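You operate a simulated robot arm through the tools that you are given. There is no shell and no other tool. Be economical: measure what you need, move in short steps, check, and stop when the job is done.

The job below is to be done with a simulated robot arm. You get a single attempt, and the scene is never put back.

Task
Put one of the white pads from the top of the blue bench on top of the green paste cartridge there.

It is judged by the outcome, as a careful person would: the job done as asked, and still so three seconds after it is handed in. It fails if anything else is knocked over, pushed out of place, dropped, spilled or broken.

Robot
A 6-joint arm with a two-finger parallel gripper, fixed in place. Base frame: the origin is at the foot of the arm, x ahead of it, y to its left, z up; the work surface is at about z = 0. Lengths are in m, angles in rad, forces in N, time in s.
With the tool pointing down near the work surface it reaches from about 0.16 to 0.42 m from the base axis. Its first joint turns from -1.152 to 1.152 rad. Payload 1.57 kg.
The TCP is the grasp point between the finger pads, 0.03 m short of the fingertips. In the tool frame z runs along the fingers and y along their closing line. The gripper opens to 0.08 m. The fingers are 0.017 m wide and 0.012 m thick; the gripper's body (0.04 by 0.082 m) begins 0.08 m behind the TCP.
Orientation is that of the tool frame in the base frame, as [roll, pitch, yaw] about the fixed x, y, z axes, in that order (R = Rz(yaw) Ry(pitch) Rx(roll)). With the fingers straight down and closing along the base's y, the tool's x points along the base's -x, its y along +y and its z along -z.

Tools
- The arm moves only by the tool play_rows. Its argument "rows" is one flat list of numbers, 7 for each row, row after row: the shift along the tool's x, y, z in units of 250 mm (1.0 is 250 mm), then the turn, a rotation vector about the tool's x, y, z in units of 90 degrees (1.0 is 90 degrees), then the finger opening in m, from 0 to 0.08. In form: [dx, dy, dz, wx, wy, wz, hand, dx, dy, dz, wx, wy, wz, hand, ...]. A call has 1 to 12 rows; each row is the pose to reach, as a shift and turn from the pose commanded when the call began, along the tool's axes at that moment. A call with a number of a shift or a turn outside -1 to 1 is refused whole. A row lasts 0.2 s, in which the tool goes at most 0.05 m and 0.15 rad; a call with a longer step from one row to the next is refused whole, and so is a gripper value outside its range. Where a pose cannot be reached the arm comes as near as it can. A force on the tool above 40 N (or 10 N above the force at the start of the call, whichever is more), or a blocked arm, ends the call early, and 0.2 s more pass. Each finger travels about 0.153 m/s and halts on what it meets, pressing with about 37 N; the grip force reading is that of the motor and also rises with nothing between the fingers. The clock runs only during rows and for 0.2 s after the last one: add rows that repeat a pose to give the fingers time. The reply holds the time, the measured pose of the TCP, the force on the tool along the base axes, the opening and the grip force, in the units named above and with some noise, and new pictures: "show" is both (left out), scene, wrist or none.
- Cameras (640 x 400 px; columns grow to the right, rows downward): "scene" is fixed at [0.0469, -0.3212, 0.43]; the picture's right is [0.85, -0.52, 0.00], its down [-0.27, -0.44, -0.86] and it looks along [0.44, 0.73, -0.52] (base axes); focal length 372 px, centre (320, 200). "wrist" rides on the gripper at [0.072, -0.007, -0.122] in the tool frame; the picture's right is [0.09, 1.00, 0.00], its down [-0.84, 0.08, -0.54] and it looks along [-0.54, 0.05, 0.84] (tool axes); focal length 238 px, centre (320, 200). There is no depth. A picture from a camera that has moved, and an enlarged one, comes with that camera's place and axes in the base frame and with its lens.
- enlarge(camera, box): a new picture of the part [left, top, right, bottom] of that camera's present view, enlarged. The clock stands still meanwhile.
- sign_off(): hands the job in; it is judged then, once.

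Work in short steps. Places have to be worked out from the pictures, the camera data and where the tool is seen: move nearer, look again, correct. Check each grasp and each placing, and mend what went wrong. You have 90 turns and 200 pictures in all, those below and enlarged ones among them. Open the gripper and draw the arm clear of the work before you hand the job in, unless the task says otherwise; then end with one line.

The tools are called as name(argument=value, ...) on one line, values as JSON. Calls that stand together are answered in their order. play_rows: Moves the arm, as the interface text tells. Its arguments: {"type":"object","properties":{"rows":{"type":"array","items":{"type":"number"}},"show":{"type":"string","enum":["both","scene","wrist","none"]}},"required":["rows"]} The other tools are called the same way: enlarge (camera, box) takes an enlarged picture of a part of a camera's view; sign_off () hands the job in.

At the start:

```text
time: 0.0
eef_pos: [0.2717, -0.0349, 0.2263]
tool_rot: [-3.141, 0.0, 3.142]
force: [-0.3, 0.6, 0.5]
finger_gap: 0.0801
finger_force: 0.1
```

scene: 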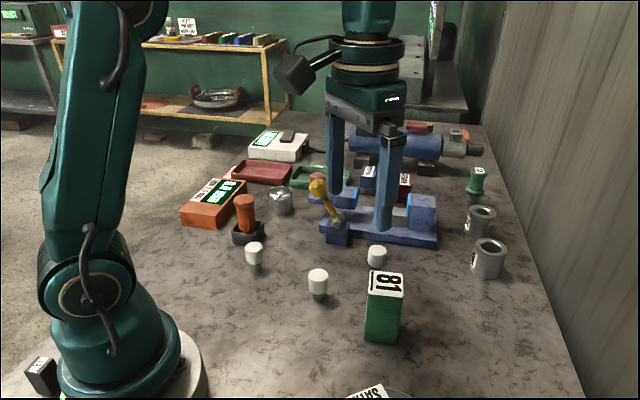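
wrist: 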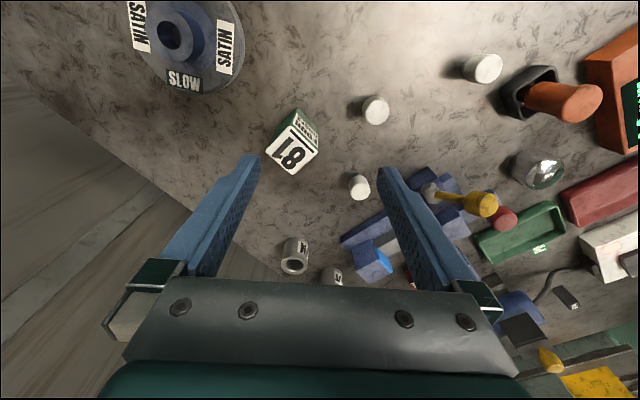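

I'll start by looking closely at the objects to identify the pads, the cartridge and the bench.

enlarge(camera="scene", box=[220, 150, 420, 350])

enlarge(camera="scene", box=[340, 120, 540, 290])

enlarge(camera="wrist", box=[240, 40, 520, 290])

```text
2.00 times, centred on (320, 250) of scene
camera zoom: at [0.0469, -0.3212, 0.43], right [0.85, -0.52, 0.0], down [-0.27, -0.44, -0.86], along [0.44, 0.73, -0.52], focal length 743 px, centre (320, 100)
```

zoom: 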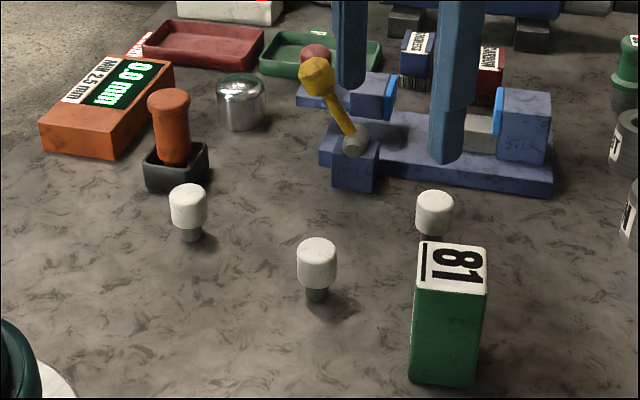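

```text
2.35 times, centred on (440, 205) of scene
camera zoom: at [0.0469, -0.3212, 0.43], right [0.85, -0.52, 0.0], down [-0.27, -0.44, -0.86], along [0.44, 0.73, -0.52], focal length 875 px, centre (38, 188)
```

zoom: 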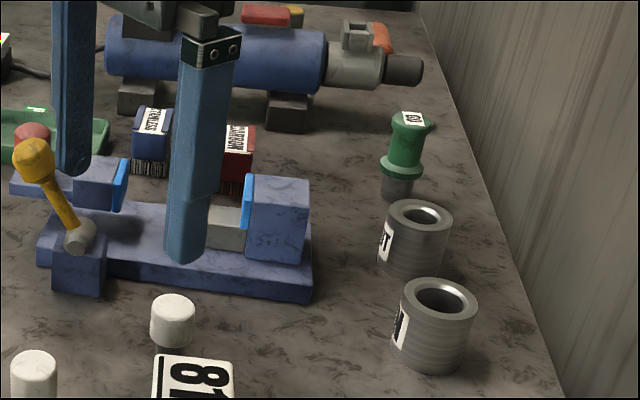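

```text
1.60 times, centred on (380, 165) of wrist
camera zoom: at [0.201, -0.0412, 0.3498], right [-0.09, 1.0, 0.0], down [0.84, 0.08, 0.54], along [0.54, 0.05, -0.84], focal length 381 px, centre (224, 256)
```

zoom: 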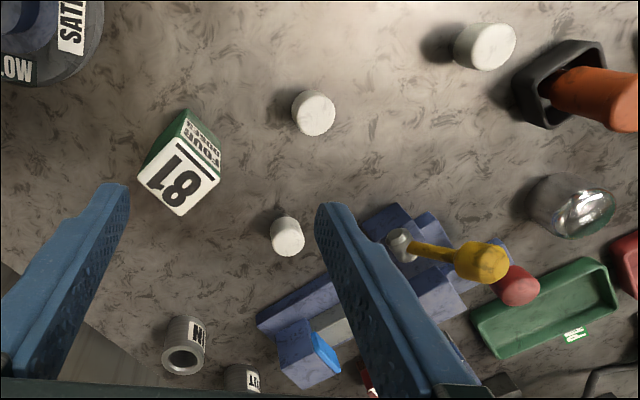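

The pads look like the three white caps on grey stems. I'll read the label on the "81" box and on the green knob at the right.

enlarge(camera="wrist", box=[255, 95, 335, 185])

enlarge(camera="scene", box=[455, 155, 505, 215])

enlarge(camera="scene", box=[300, 260, 340, 310])

```text
4.44 times, centred on (295, 140) of wrist
camera zoom: at [0.201, -0.0412, 0.3498], right [-0.09, 1.0, 0.0], down [0.84, 0.08, 0.54], along [0.54, 0.05, -0.84], focal length 1059 px, centre (431, 467)
```

zoom: 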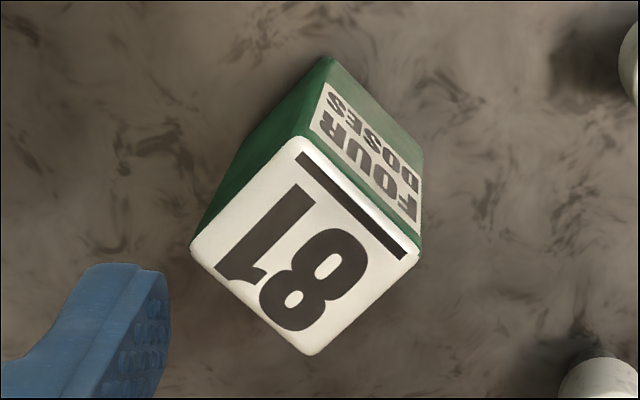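

```text
6.67 times, centred on (480, 185) of scene
camera zoom: at [0.0469, -0.3212, 0.43], right [0.85, -0.52, 0.0], down [-0.27, -0.44, -0.86], along [0.44, 0.73, -0.52], focal length 2478 px, centre (-747, 300)
```

zoom: 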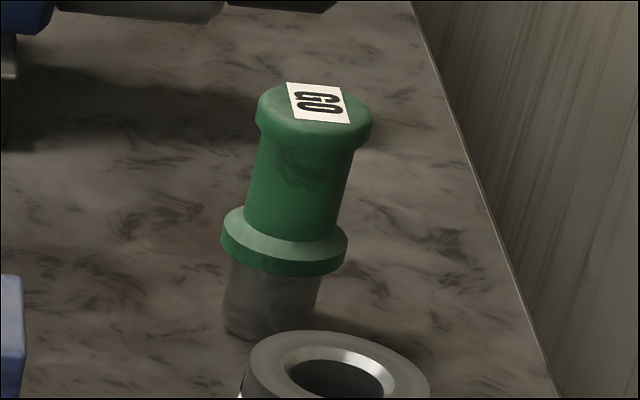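

```text
8.00 times, centred on (320, 285) of scene
camera zoom: at [0.0469, -0.3212, 0.43], right [0.85, -0.52, 0.0], down [-0.27, -0.44, -0.86], along [0.44, 0.73, -0.52], focal length 2974 px, centre (320, -480)
```

zoom: 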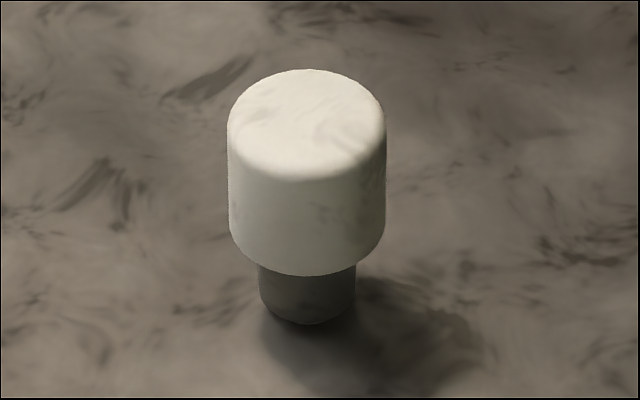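

The box reading "FOUR DOSES 81" is the paste cartridge; the green knob marked "GO" is a gauge. The middle pad is at about (0.258, 0.033), its top at z≈0.046 and its cap 0.03 wide, with plenty of space around it. I'll move above it and look again.

play_rows(rows=[0.014, 0.07, 0.1, 0, 0, 0, 0.08, 0.028, 0.14, 0.2, 0, 0, 0, 0.08, 0.042, 0.21, 0.3, 0, 0, 0, 0.08, 0.055, 0.273, 0.385, 0, 0, 0, 0.08, 0.055, 0.273, 0.385, 0, 0, 0, 0.08])

```text
time: 1.2
eef_pos: [0.2583, 0.0336, 0.1314]
tool_rot: [3.14, -0.001, -3.141]
force: [0.6, -0.8, 0.4]
finger_gap: 0.08
finger_force: 0.1
camera wrist: at [0.1877, 0.0265, 0.2539], right [-0.09, 1.0, 0.0], down [0.84, 0.08, 0.54], along [0.54, 0.05, -0.84], focal length 238 px, centre (320, 200)
```

scene: 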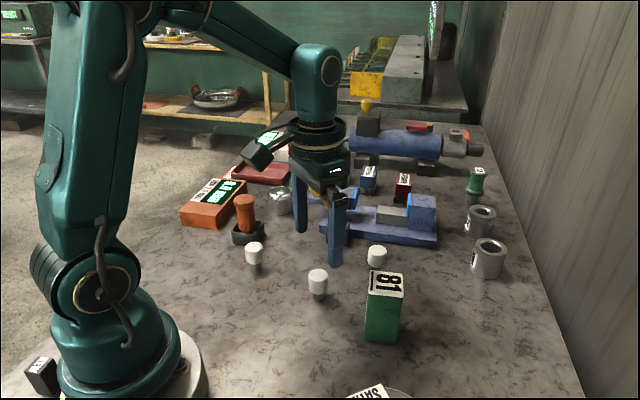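
wrist: 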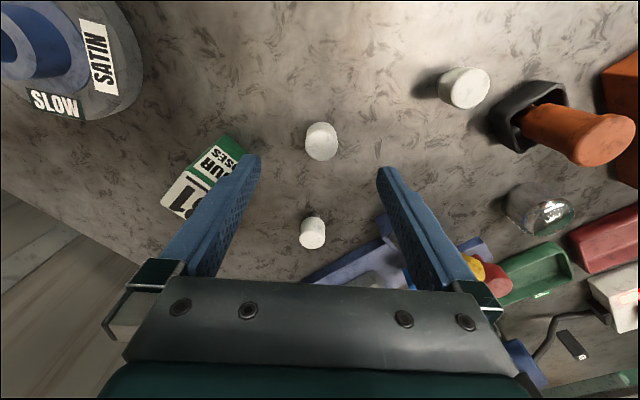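

The pad is now measured at (0.256, 0.034), between the fingers. I'll go straight down to z≈0.038, then close.

play_rows(rows=[0.005, 0.002, 0.12, 0, 0, 0, 0.08, 0.005, 0.002, 0.24, 0, 0, 0, 0.08, 0.005, 0.002, 0.33, 0, 0, 0, 0.08, 0.005, 0.002, 0.374, 0, 0, 0, 0.08, 0.005, 0.002, 0.374, 0, 0, 0, 0.08])

```text
time: 2.4
eef_pos: [0.2566, 0.0348, 0.0364]
tool_rot: [3.141, -0.001, 3.141]
force: [0.0, -0.5, -0.2]
finger_gap: 0.0799
finger_force: 0.0
camera wrist: at [0.1855, 0.0279, 0.16], right [-0.09, 1.0, 0.0], down [0.84, 0.08, 0.54], along [0.54, 0.05, -0.84], focal length 238 px, centre (320, 200)
```

scene: 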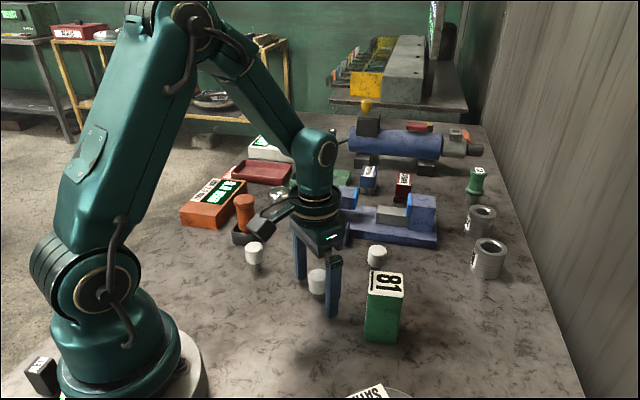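
wrist: 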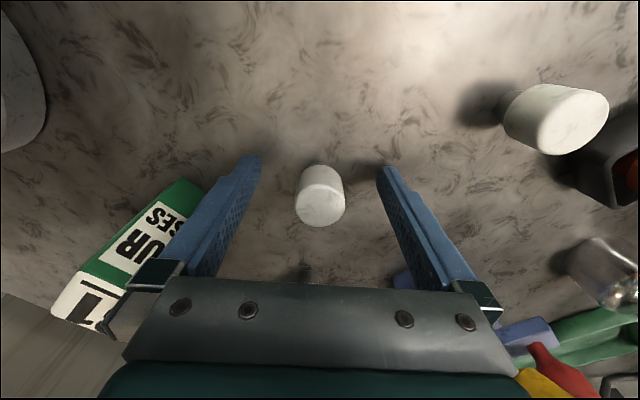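

The pad is centred between the fingers, with its axis at x≈0.258–0.260. I'll close gradually.

play_rows(rows=[-0.007, 0, 0, 0, 0, 0, 0.08, -0.007, 0, 0, 0, 0, 0, 0.06, -0.007, 0, 0, 0, 0, 0, 0.045, -0.007, 0, 0, 0, 0, 0, 0.035, -0.007, 0, 0, 0, 0, 0, 0.025, -0.007, 0, 0, 0, 0, 0, 0.02, -0.007, 0, 0, 0, 0, 0, 0.02])

```text
time: 4.0
eef_pos: [0.2573, 0.0343, 0.0375]
tool_rot: [-3.142, 0.001, -3.141]
force: [-0.2, 0.4, 1.5]
finger_gap: 0.0288
finger_force: 37.3
camera wrist: at [0.1876, 0.0274, 0.1603], right [-0.09, 1.0, 0.0], down [0.84, 0.08, 0.54], along [0.54, 0.05, -0.84], focal length 238 px, centre (320, 200)
```

scene: 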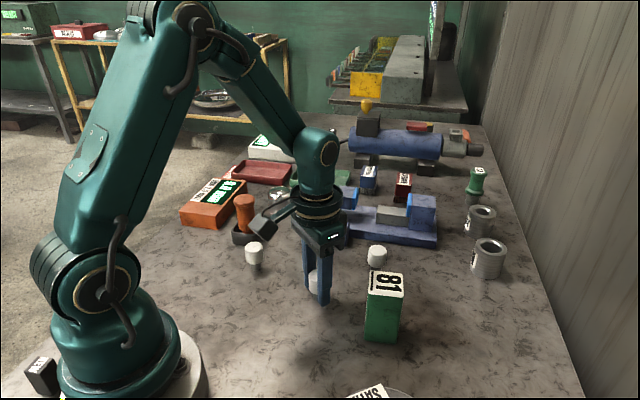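
wrist: 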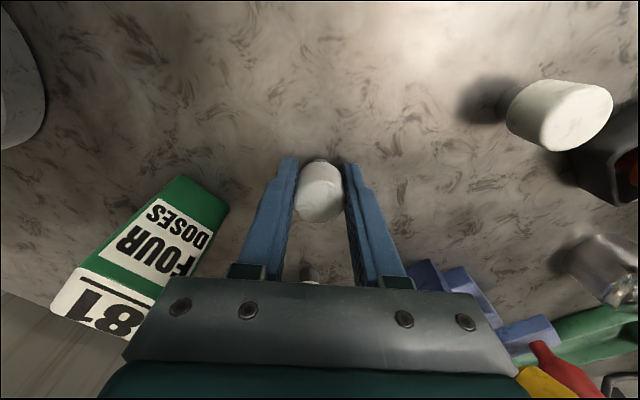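

The fingers hold the pad at a 0.029 gap. I'll lift straight up 0.13 m and check it.

play_rows(rows=[0, 0, -0.06, 0, 0, 0, 0.02, 0, 0, -0.18, 0, 0, 0, 0.02, 0, 0, -0.32, 0, 0, 0, 0.02, 0, 0, -0.44, 0, 0, 0, 0.02, 0, 0, -0.52, 0, 0, 0, 0.02, 0, 0, -0.52, 0, 0, 0, 0.02])

enlarge(camera="scene", box=[260, 180, 430, 350])

enlarge(camera="wrist", box=[140, 80, 380, 270])

```text
time: 5.4
eef_pos: [0.2591, 0.0362, 0.1675]
tool_rot: [-3.141, -0.001, -3.14]
force: [-0.5, 0.2, -1.6]
finger_gap: 0.029
finger_force: 36.8
camera wrist: at [0.1874, 0.0287, 0.2902], right [-0.09, 1.0, 0.0], down [0.84, 0.08, 0.54], along [0.54, 0.05, -0.84], focal length 238 px, centre (320, 200)
```

scene: 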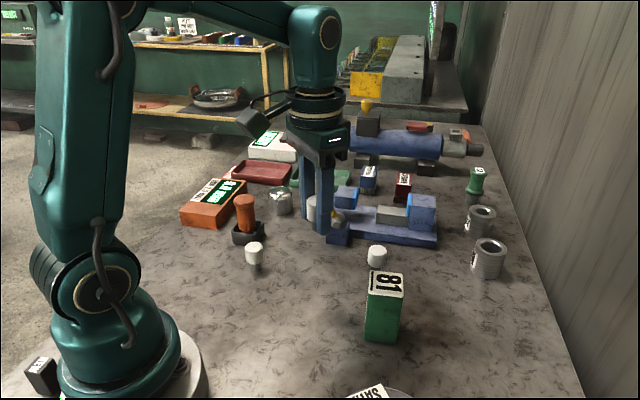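
wrist: 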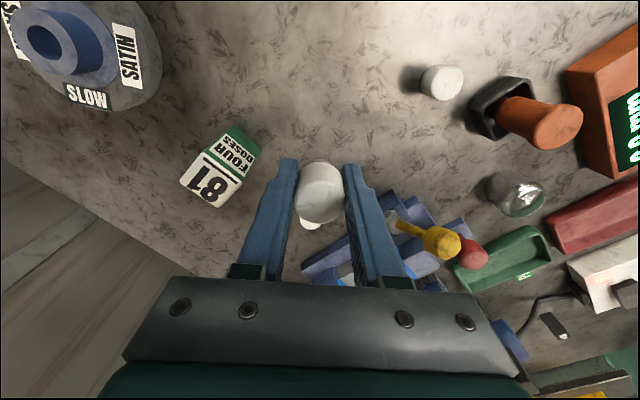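

```text
2.35 times, centred on (345, 265) of scene
camera zoom: at [0.0469, -0.3212, 0.43], right [0.85, -0.52, 0.0], down [-0.27, -0.44, -0.86], along [0.44, 0.73, -0.52], focal length 875 px, centre (261, 47)
```

zoom: 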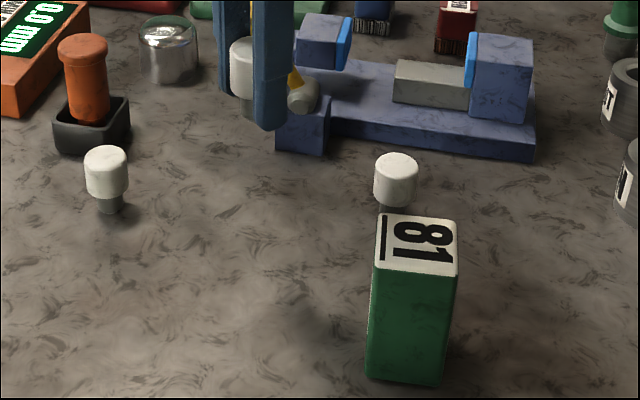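

```text
2.11 times, centred on (260, 175) of wrist
camera zoom: at [0.1874, 0.0287, 0.2902], right [-0.09, 1.0, 0.0], down [0.84, 0.08, 0.54], along [0.54, 0.05, -0.84], focal length 502 px, centre (446, 253)
```

zoom: 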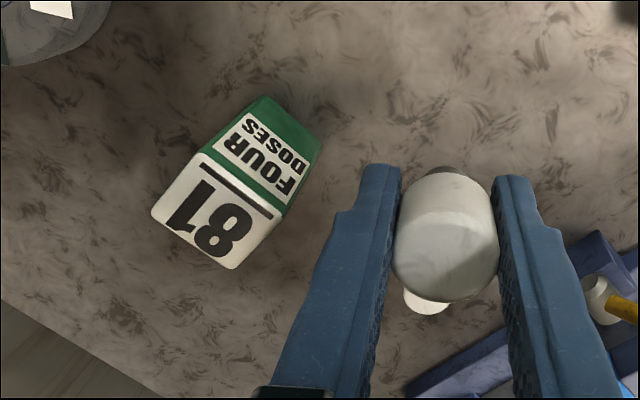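

The pad is held upright with its stem. The cartridge top is centred at about (0.303, -0.065), z≈0.088, and all three views agree. I'll move over it, staying high.

play_rows(rows=[0, 0, -0.054, 0, 0, 0, 0.02, -0.034, -0.08, -0.054, 0, 0, 0, 0.02, -0.085, -0.2, -0.054, 0, 0, 0, 0.02, -0.136, -0.32, -0.054, 0, 0, 0, 0.02, -0.17, -0.396, -0.054, 0, 0, 0, 0.02, -0.17, -0.396, -0.054, 0, 0, 0, 0.02, -0.17, -0.396, -0.054, 0, 0, 0, 0.02])

enlarge(camera="scene", box=[300, 180, 470, 350])

enlarge(camera="wrist", box=[220, 100, 420, 280])

```text
time: 7.0
eef_pos: [0.3018, -0.0652, 0.1803]
tool_rot: [3.142, 0.0, 3.141]
force: [-1.0, -0.2, -0.2]
finger_gap: 0.0292
finger_force: 36.6
camera wrist: at [0.2304, -0.0714, 0.3034], right [-0.09, 1.0, 0.0], down [0.84, 0.08, 0.54], along [0.54, 0.05, -0.84], focal length 238 px, centre (320, 200)
```

scene: 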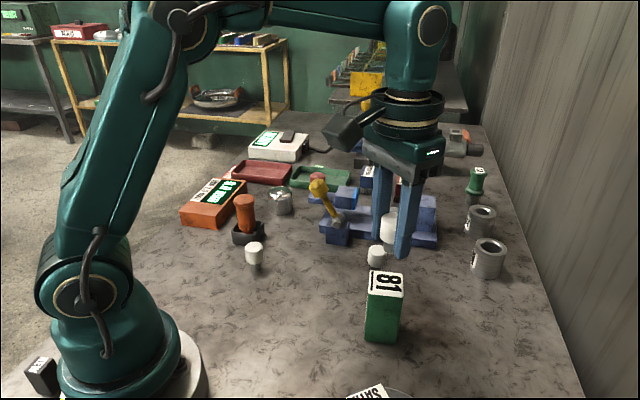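
wrist: 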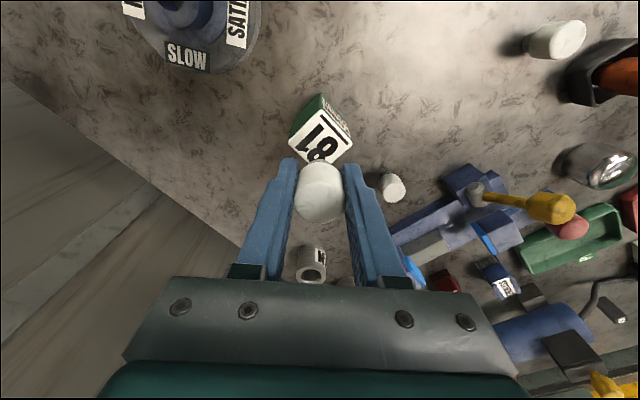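

```text
2.35 times, centred on (385, 265) of scene
camera zoom: at [0.0469, -0.3212, 0.43], right [0.85, -0.52, 0.0], down [-0.27, -0.44, -0.86], along [0.44, 0.73, -0.52], focal length 875 px, centre (167, 47)
```

zoom: 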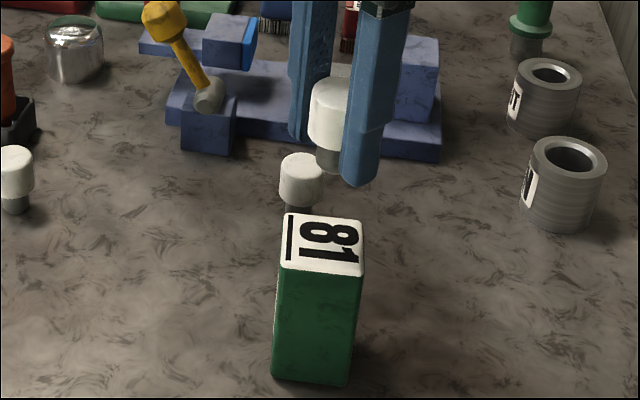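

```text
2.22 times, centred on (320, 190) of wrist
camera zoom: at [0.2304, -0.0714, 0.3034], right [-0.09, 1.0, 0.0], down [0.84, 0.08, 0.54], along [0.54, 0.05, -0.84], focal length 530 px, centre (320, 222)
```

zoom: 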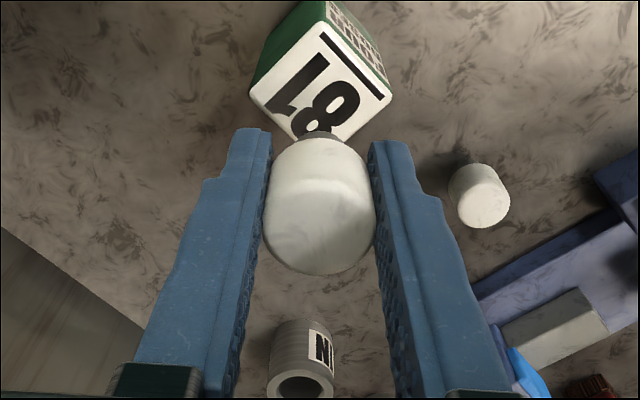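

The pad lines up with the cartridge, needing about 1.5 mm more in x. I'll descend until the stem is just above the top and check.

play_rows(rows=[-0.006, 0, 0.06, 0, 0, 0, 0.02, -0.006, 0, 0.12, 0, 0, 0, 0.02, -0.006, 0, 0.165, 0, 0, 0, 0.02, -0.006, 0, 0.188, 0, 0, 0, 0.02, -0.006, 0, 0.188, 0, 0, 0, 0.02])

enlarge(camera="scene", box=[340, 220, 430, 310])

enlarge(camera="wrist", box=[260, 110, 380, 230])

```text
time: 8.2
eef_pos: [0.3027, -0.0644, 0.1326]
tool_rot: [-3.142, 0.0, -3.141]
force: [-0.1, -0.3, -1.1]
finger_gap: 0.029
finger_force: 36.8
camera wrist: at [0.232, -0.0718, 0.2562], right [-0.09, 1.0, 0.0], down [0.84, 0.08, 0.54], along [0.54, 0.05, -0.84], focal length 238 px, centre (320, 200)
```

scene: 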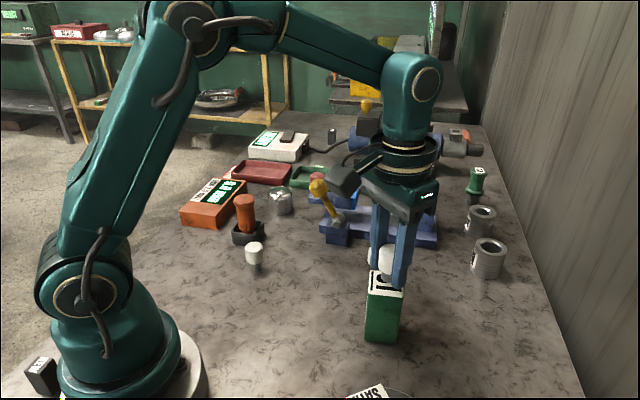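
wrist: 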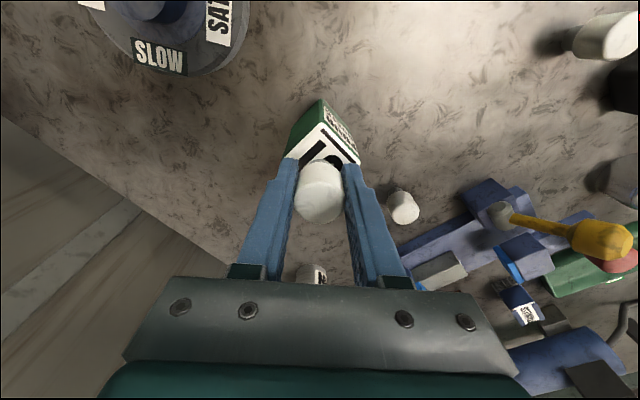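

```text
4.44 times, centred on (385, 265) of scene
camera zoom: at [0.0469, -0.3212, 0.43], right [0.85, -0.52, 0.0], down [-0.27, -0.44, -0.86], along [0.44, 0.73, -0.52], focal length 1652 px, centre (31, -89)
```

zoom: 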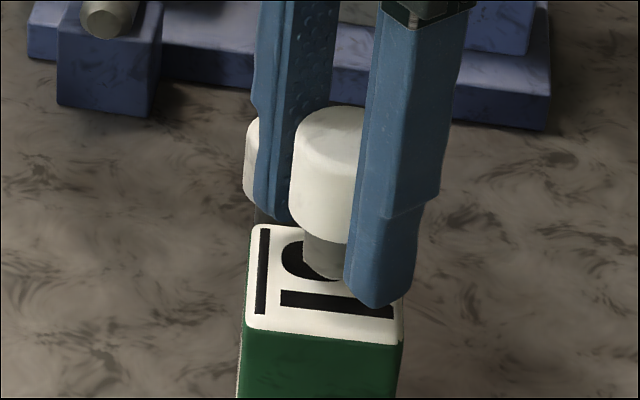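

```text
3.33 times, centred on (320, 170) of wrist
camera zoom: at [0.232, -0.0718, 0.2562], right [-0.09, 1.0, 0.0], down [0.84, 0.08, 0.54], along [0.54, 0.05, -0.84], focal length 794 px, centre (320, 300)
```

zoom: 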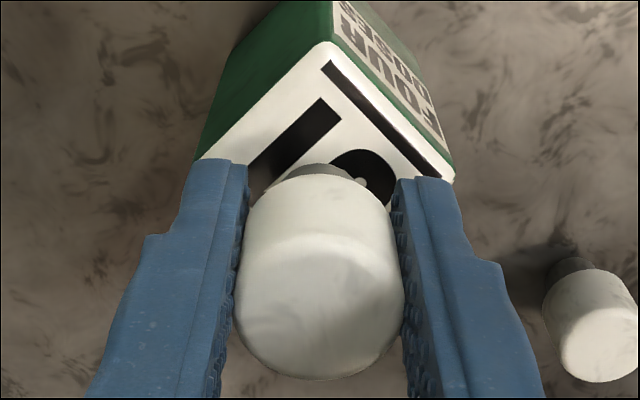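

The stem is about 8 mm above the centre of the label. I'll lower in small steps towards the expected contact at z≈0.1245.

play_rows(rows=[0, 0, 0.01, 0, 0, 0, 0.02, 0, 0, 0.02, 0, 0, 0, 0.02, 0, 0, 0.026, 0, 0, 0, 0.02, 0, 0, 0.03, 0, 0, 0, 0.02, 0, 0, 0.03, 0, 0, 0, 0.02], show="none")

enlarge(camera="scene", box=[340, 220, 430, 310])

```text
time: 9.4
eef_pos: [0.3038, -0.0652, 0.1272]
tool_rot: [-3.14, 0.002, 3.141]
force: [0.3, -2.2, 16.6]
finger_gap: 0.029
finger_force: 37.7
```

```text
4.44 times, centred on (385, 265) of scene
camera zoom: at [0.0469, -0.3212, 0.4301], right [0.85, -0.52, 0.0], down [-0.27, -0.44, -0.86], along [0.44, 0.73, -0.52], focal length 1652 px, centre (31, -89)
```

zoom: 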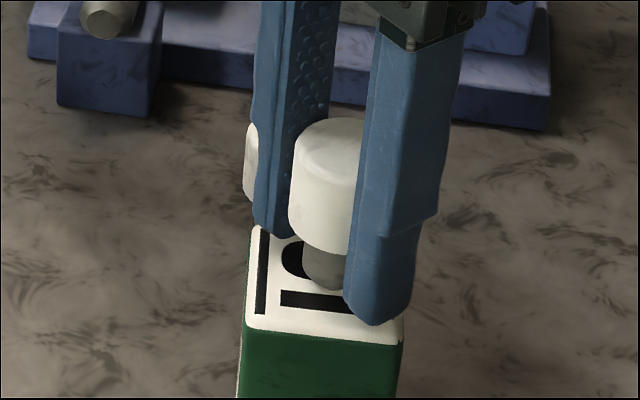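

Contact: 16.6 N upward, stem resting on the label. I'll ease up about 1 mm to relieve the load, then open.

play_rows(rows=[0, 0, -0.004, 0, 0, 0, 0.02, 0, 0, -0.005, 0, 0, 0, 0.02, 0, 0, -0.005, 0, 0, 0, 0.032, 0, 0, -0.005, 0, 0, 0, 0.045, 0, 0, -0.005, 0, 0, 0, 0.06, 0, 0, -0.005, 0, 0, 0, 0.075, 0, 0, -0.005, 0, 0, 0, 0.075])

enlarge(camera="scene", box=[340, 220, 430, 310])

```text
time: 11.0
eef_pos: [0.303, -0.0643, 0.1275]
tool_rot: [-3.141, 0.0, -3.14]
force: [-0.6, 0.0, 0.0]
finger_gap: 0.0749
finger_force: 0.0
camera wrist: at [0.232, -0.0715, 0.2507], right [-0.09, 1.0, 0.0], down [0.84, 0.08, 0.54], along [0.54, 0.05, -0.84], focal length 238 px, centre (320, 200)
```

scene: 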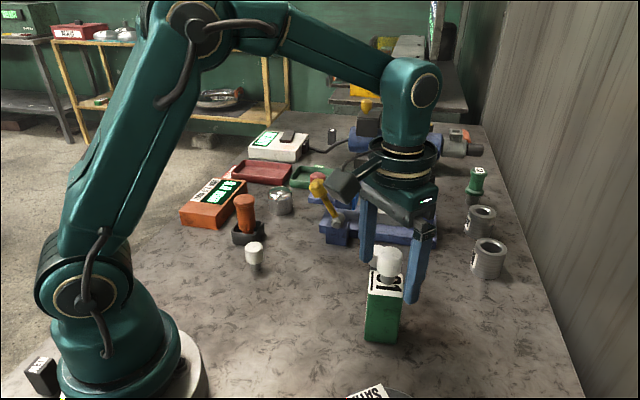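
wrist: 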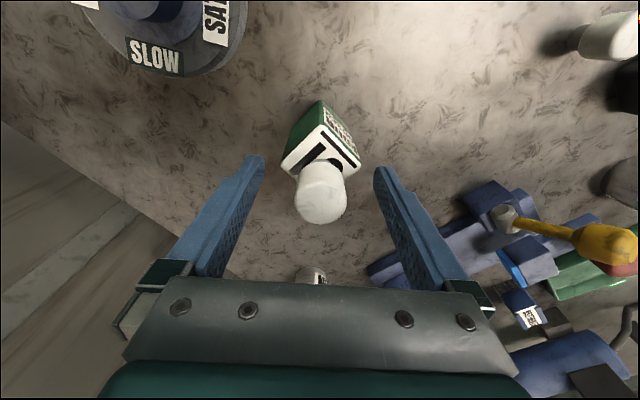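

```text
4.44 times, centred on (385, 265) of scene
camera zoom: at [0.0469, -0.3212, 0.43], right [0.85, -0.52, 0.0], down [-0.27, -0.44, -0.86], along [0.44, 0.73, -0.52], focal length 1652 px, centre (31, -89)
```

zoom: 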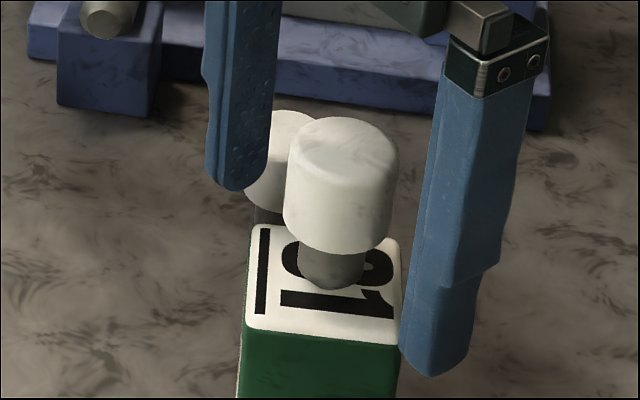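

The pad stands upright and stable near the centre of the cartridge top, and the fingers are clear. I'll rise straight up and check once more.

play_rows(rows=[0, 0, -0.06, 0, 0, 0, 0.075, 0, 0, -0.16, 0, 0, 0, 0.075, 0, 0, -0.28, 0, 0, 0, 0.075, 0, 0, -0.4, 0, 0, 0, 0.075, 0, 0, -0.4, 0, 0, 0, 0.075, 0, 0, -0.4, 0, 0, 0, 0.075, 0, 0, -0.4, 0, 0, 0, 0.075])

enlarge(camera="scene", box=[310, 220, 440, 350])

```text
time: 12.6
eef_pos: [0.302, -0.0626, 0.2283]
tool_rot: [3.141, 0.001, -3.142]
force: [0.3, -0.5, -0.4]
finger_gap: 0.0747
finger_force: 0.2
camera wrist: at [0.231, -0.0704, 0.3509], right [-0.09, 1.0, 0.0], down [0.84, 0.08, 0.54], along [0.54, 0.05, -0.84], focal length 238 px, centre (320, 200)
```

scene: 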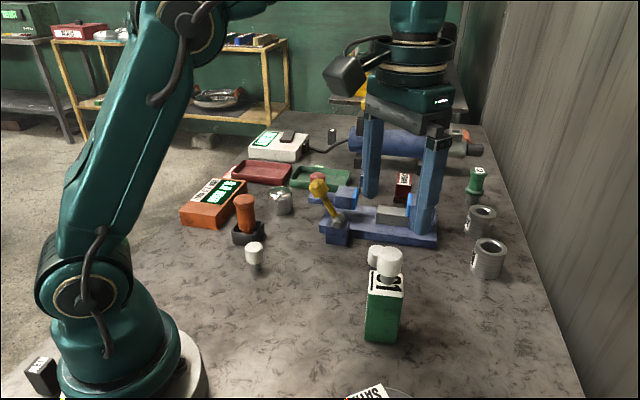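
wrist: 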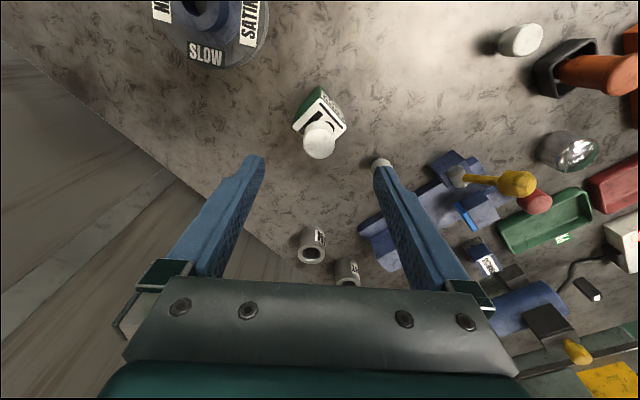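

```text
3.08 times, centred on (375, 285) of scene
camera zoom: at [0.0469, -0.3212, 0.43], right [0.85, -0.52, 0.0], down [-0.27, -0.44, -0.86], along [0.44, 0.73, -0.52], focal length 1144 px, centre (151, -62)
```

zoom: 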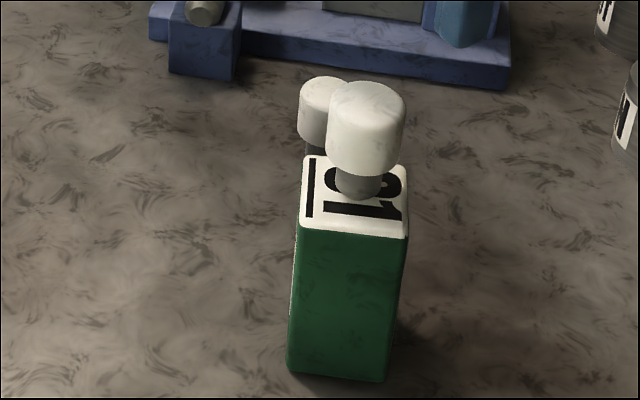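

The pad stands on the cartridge, nothing else has moved, and the arm is clear with the gripper open. I'm handing the job in.

sign_off()

```text
The job is handed in.
```

One white pad now stands upright on top of the green paste cartridge (the box marked "FOUR DOSES 81"), with nothing else disturbed in the last pictures.
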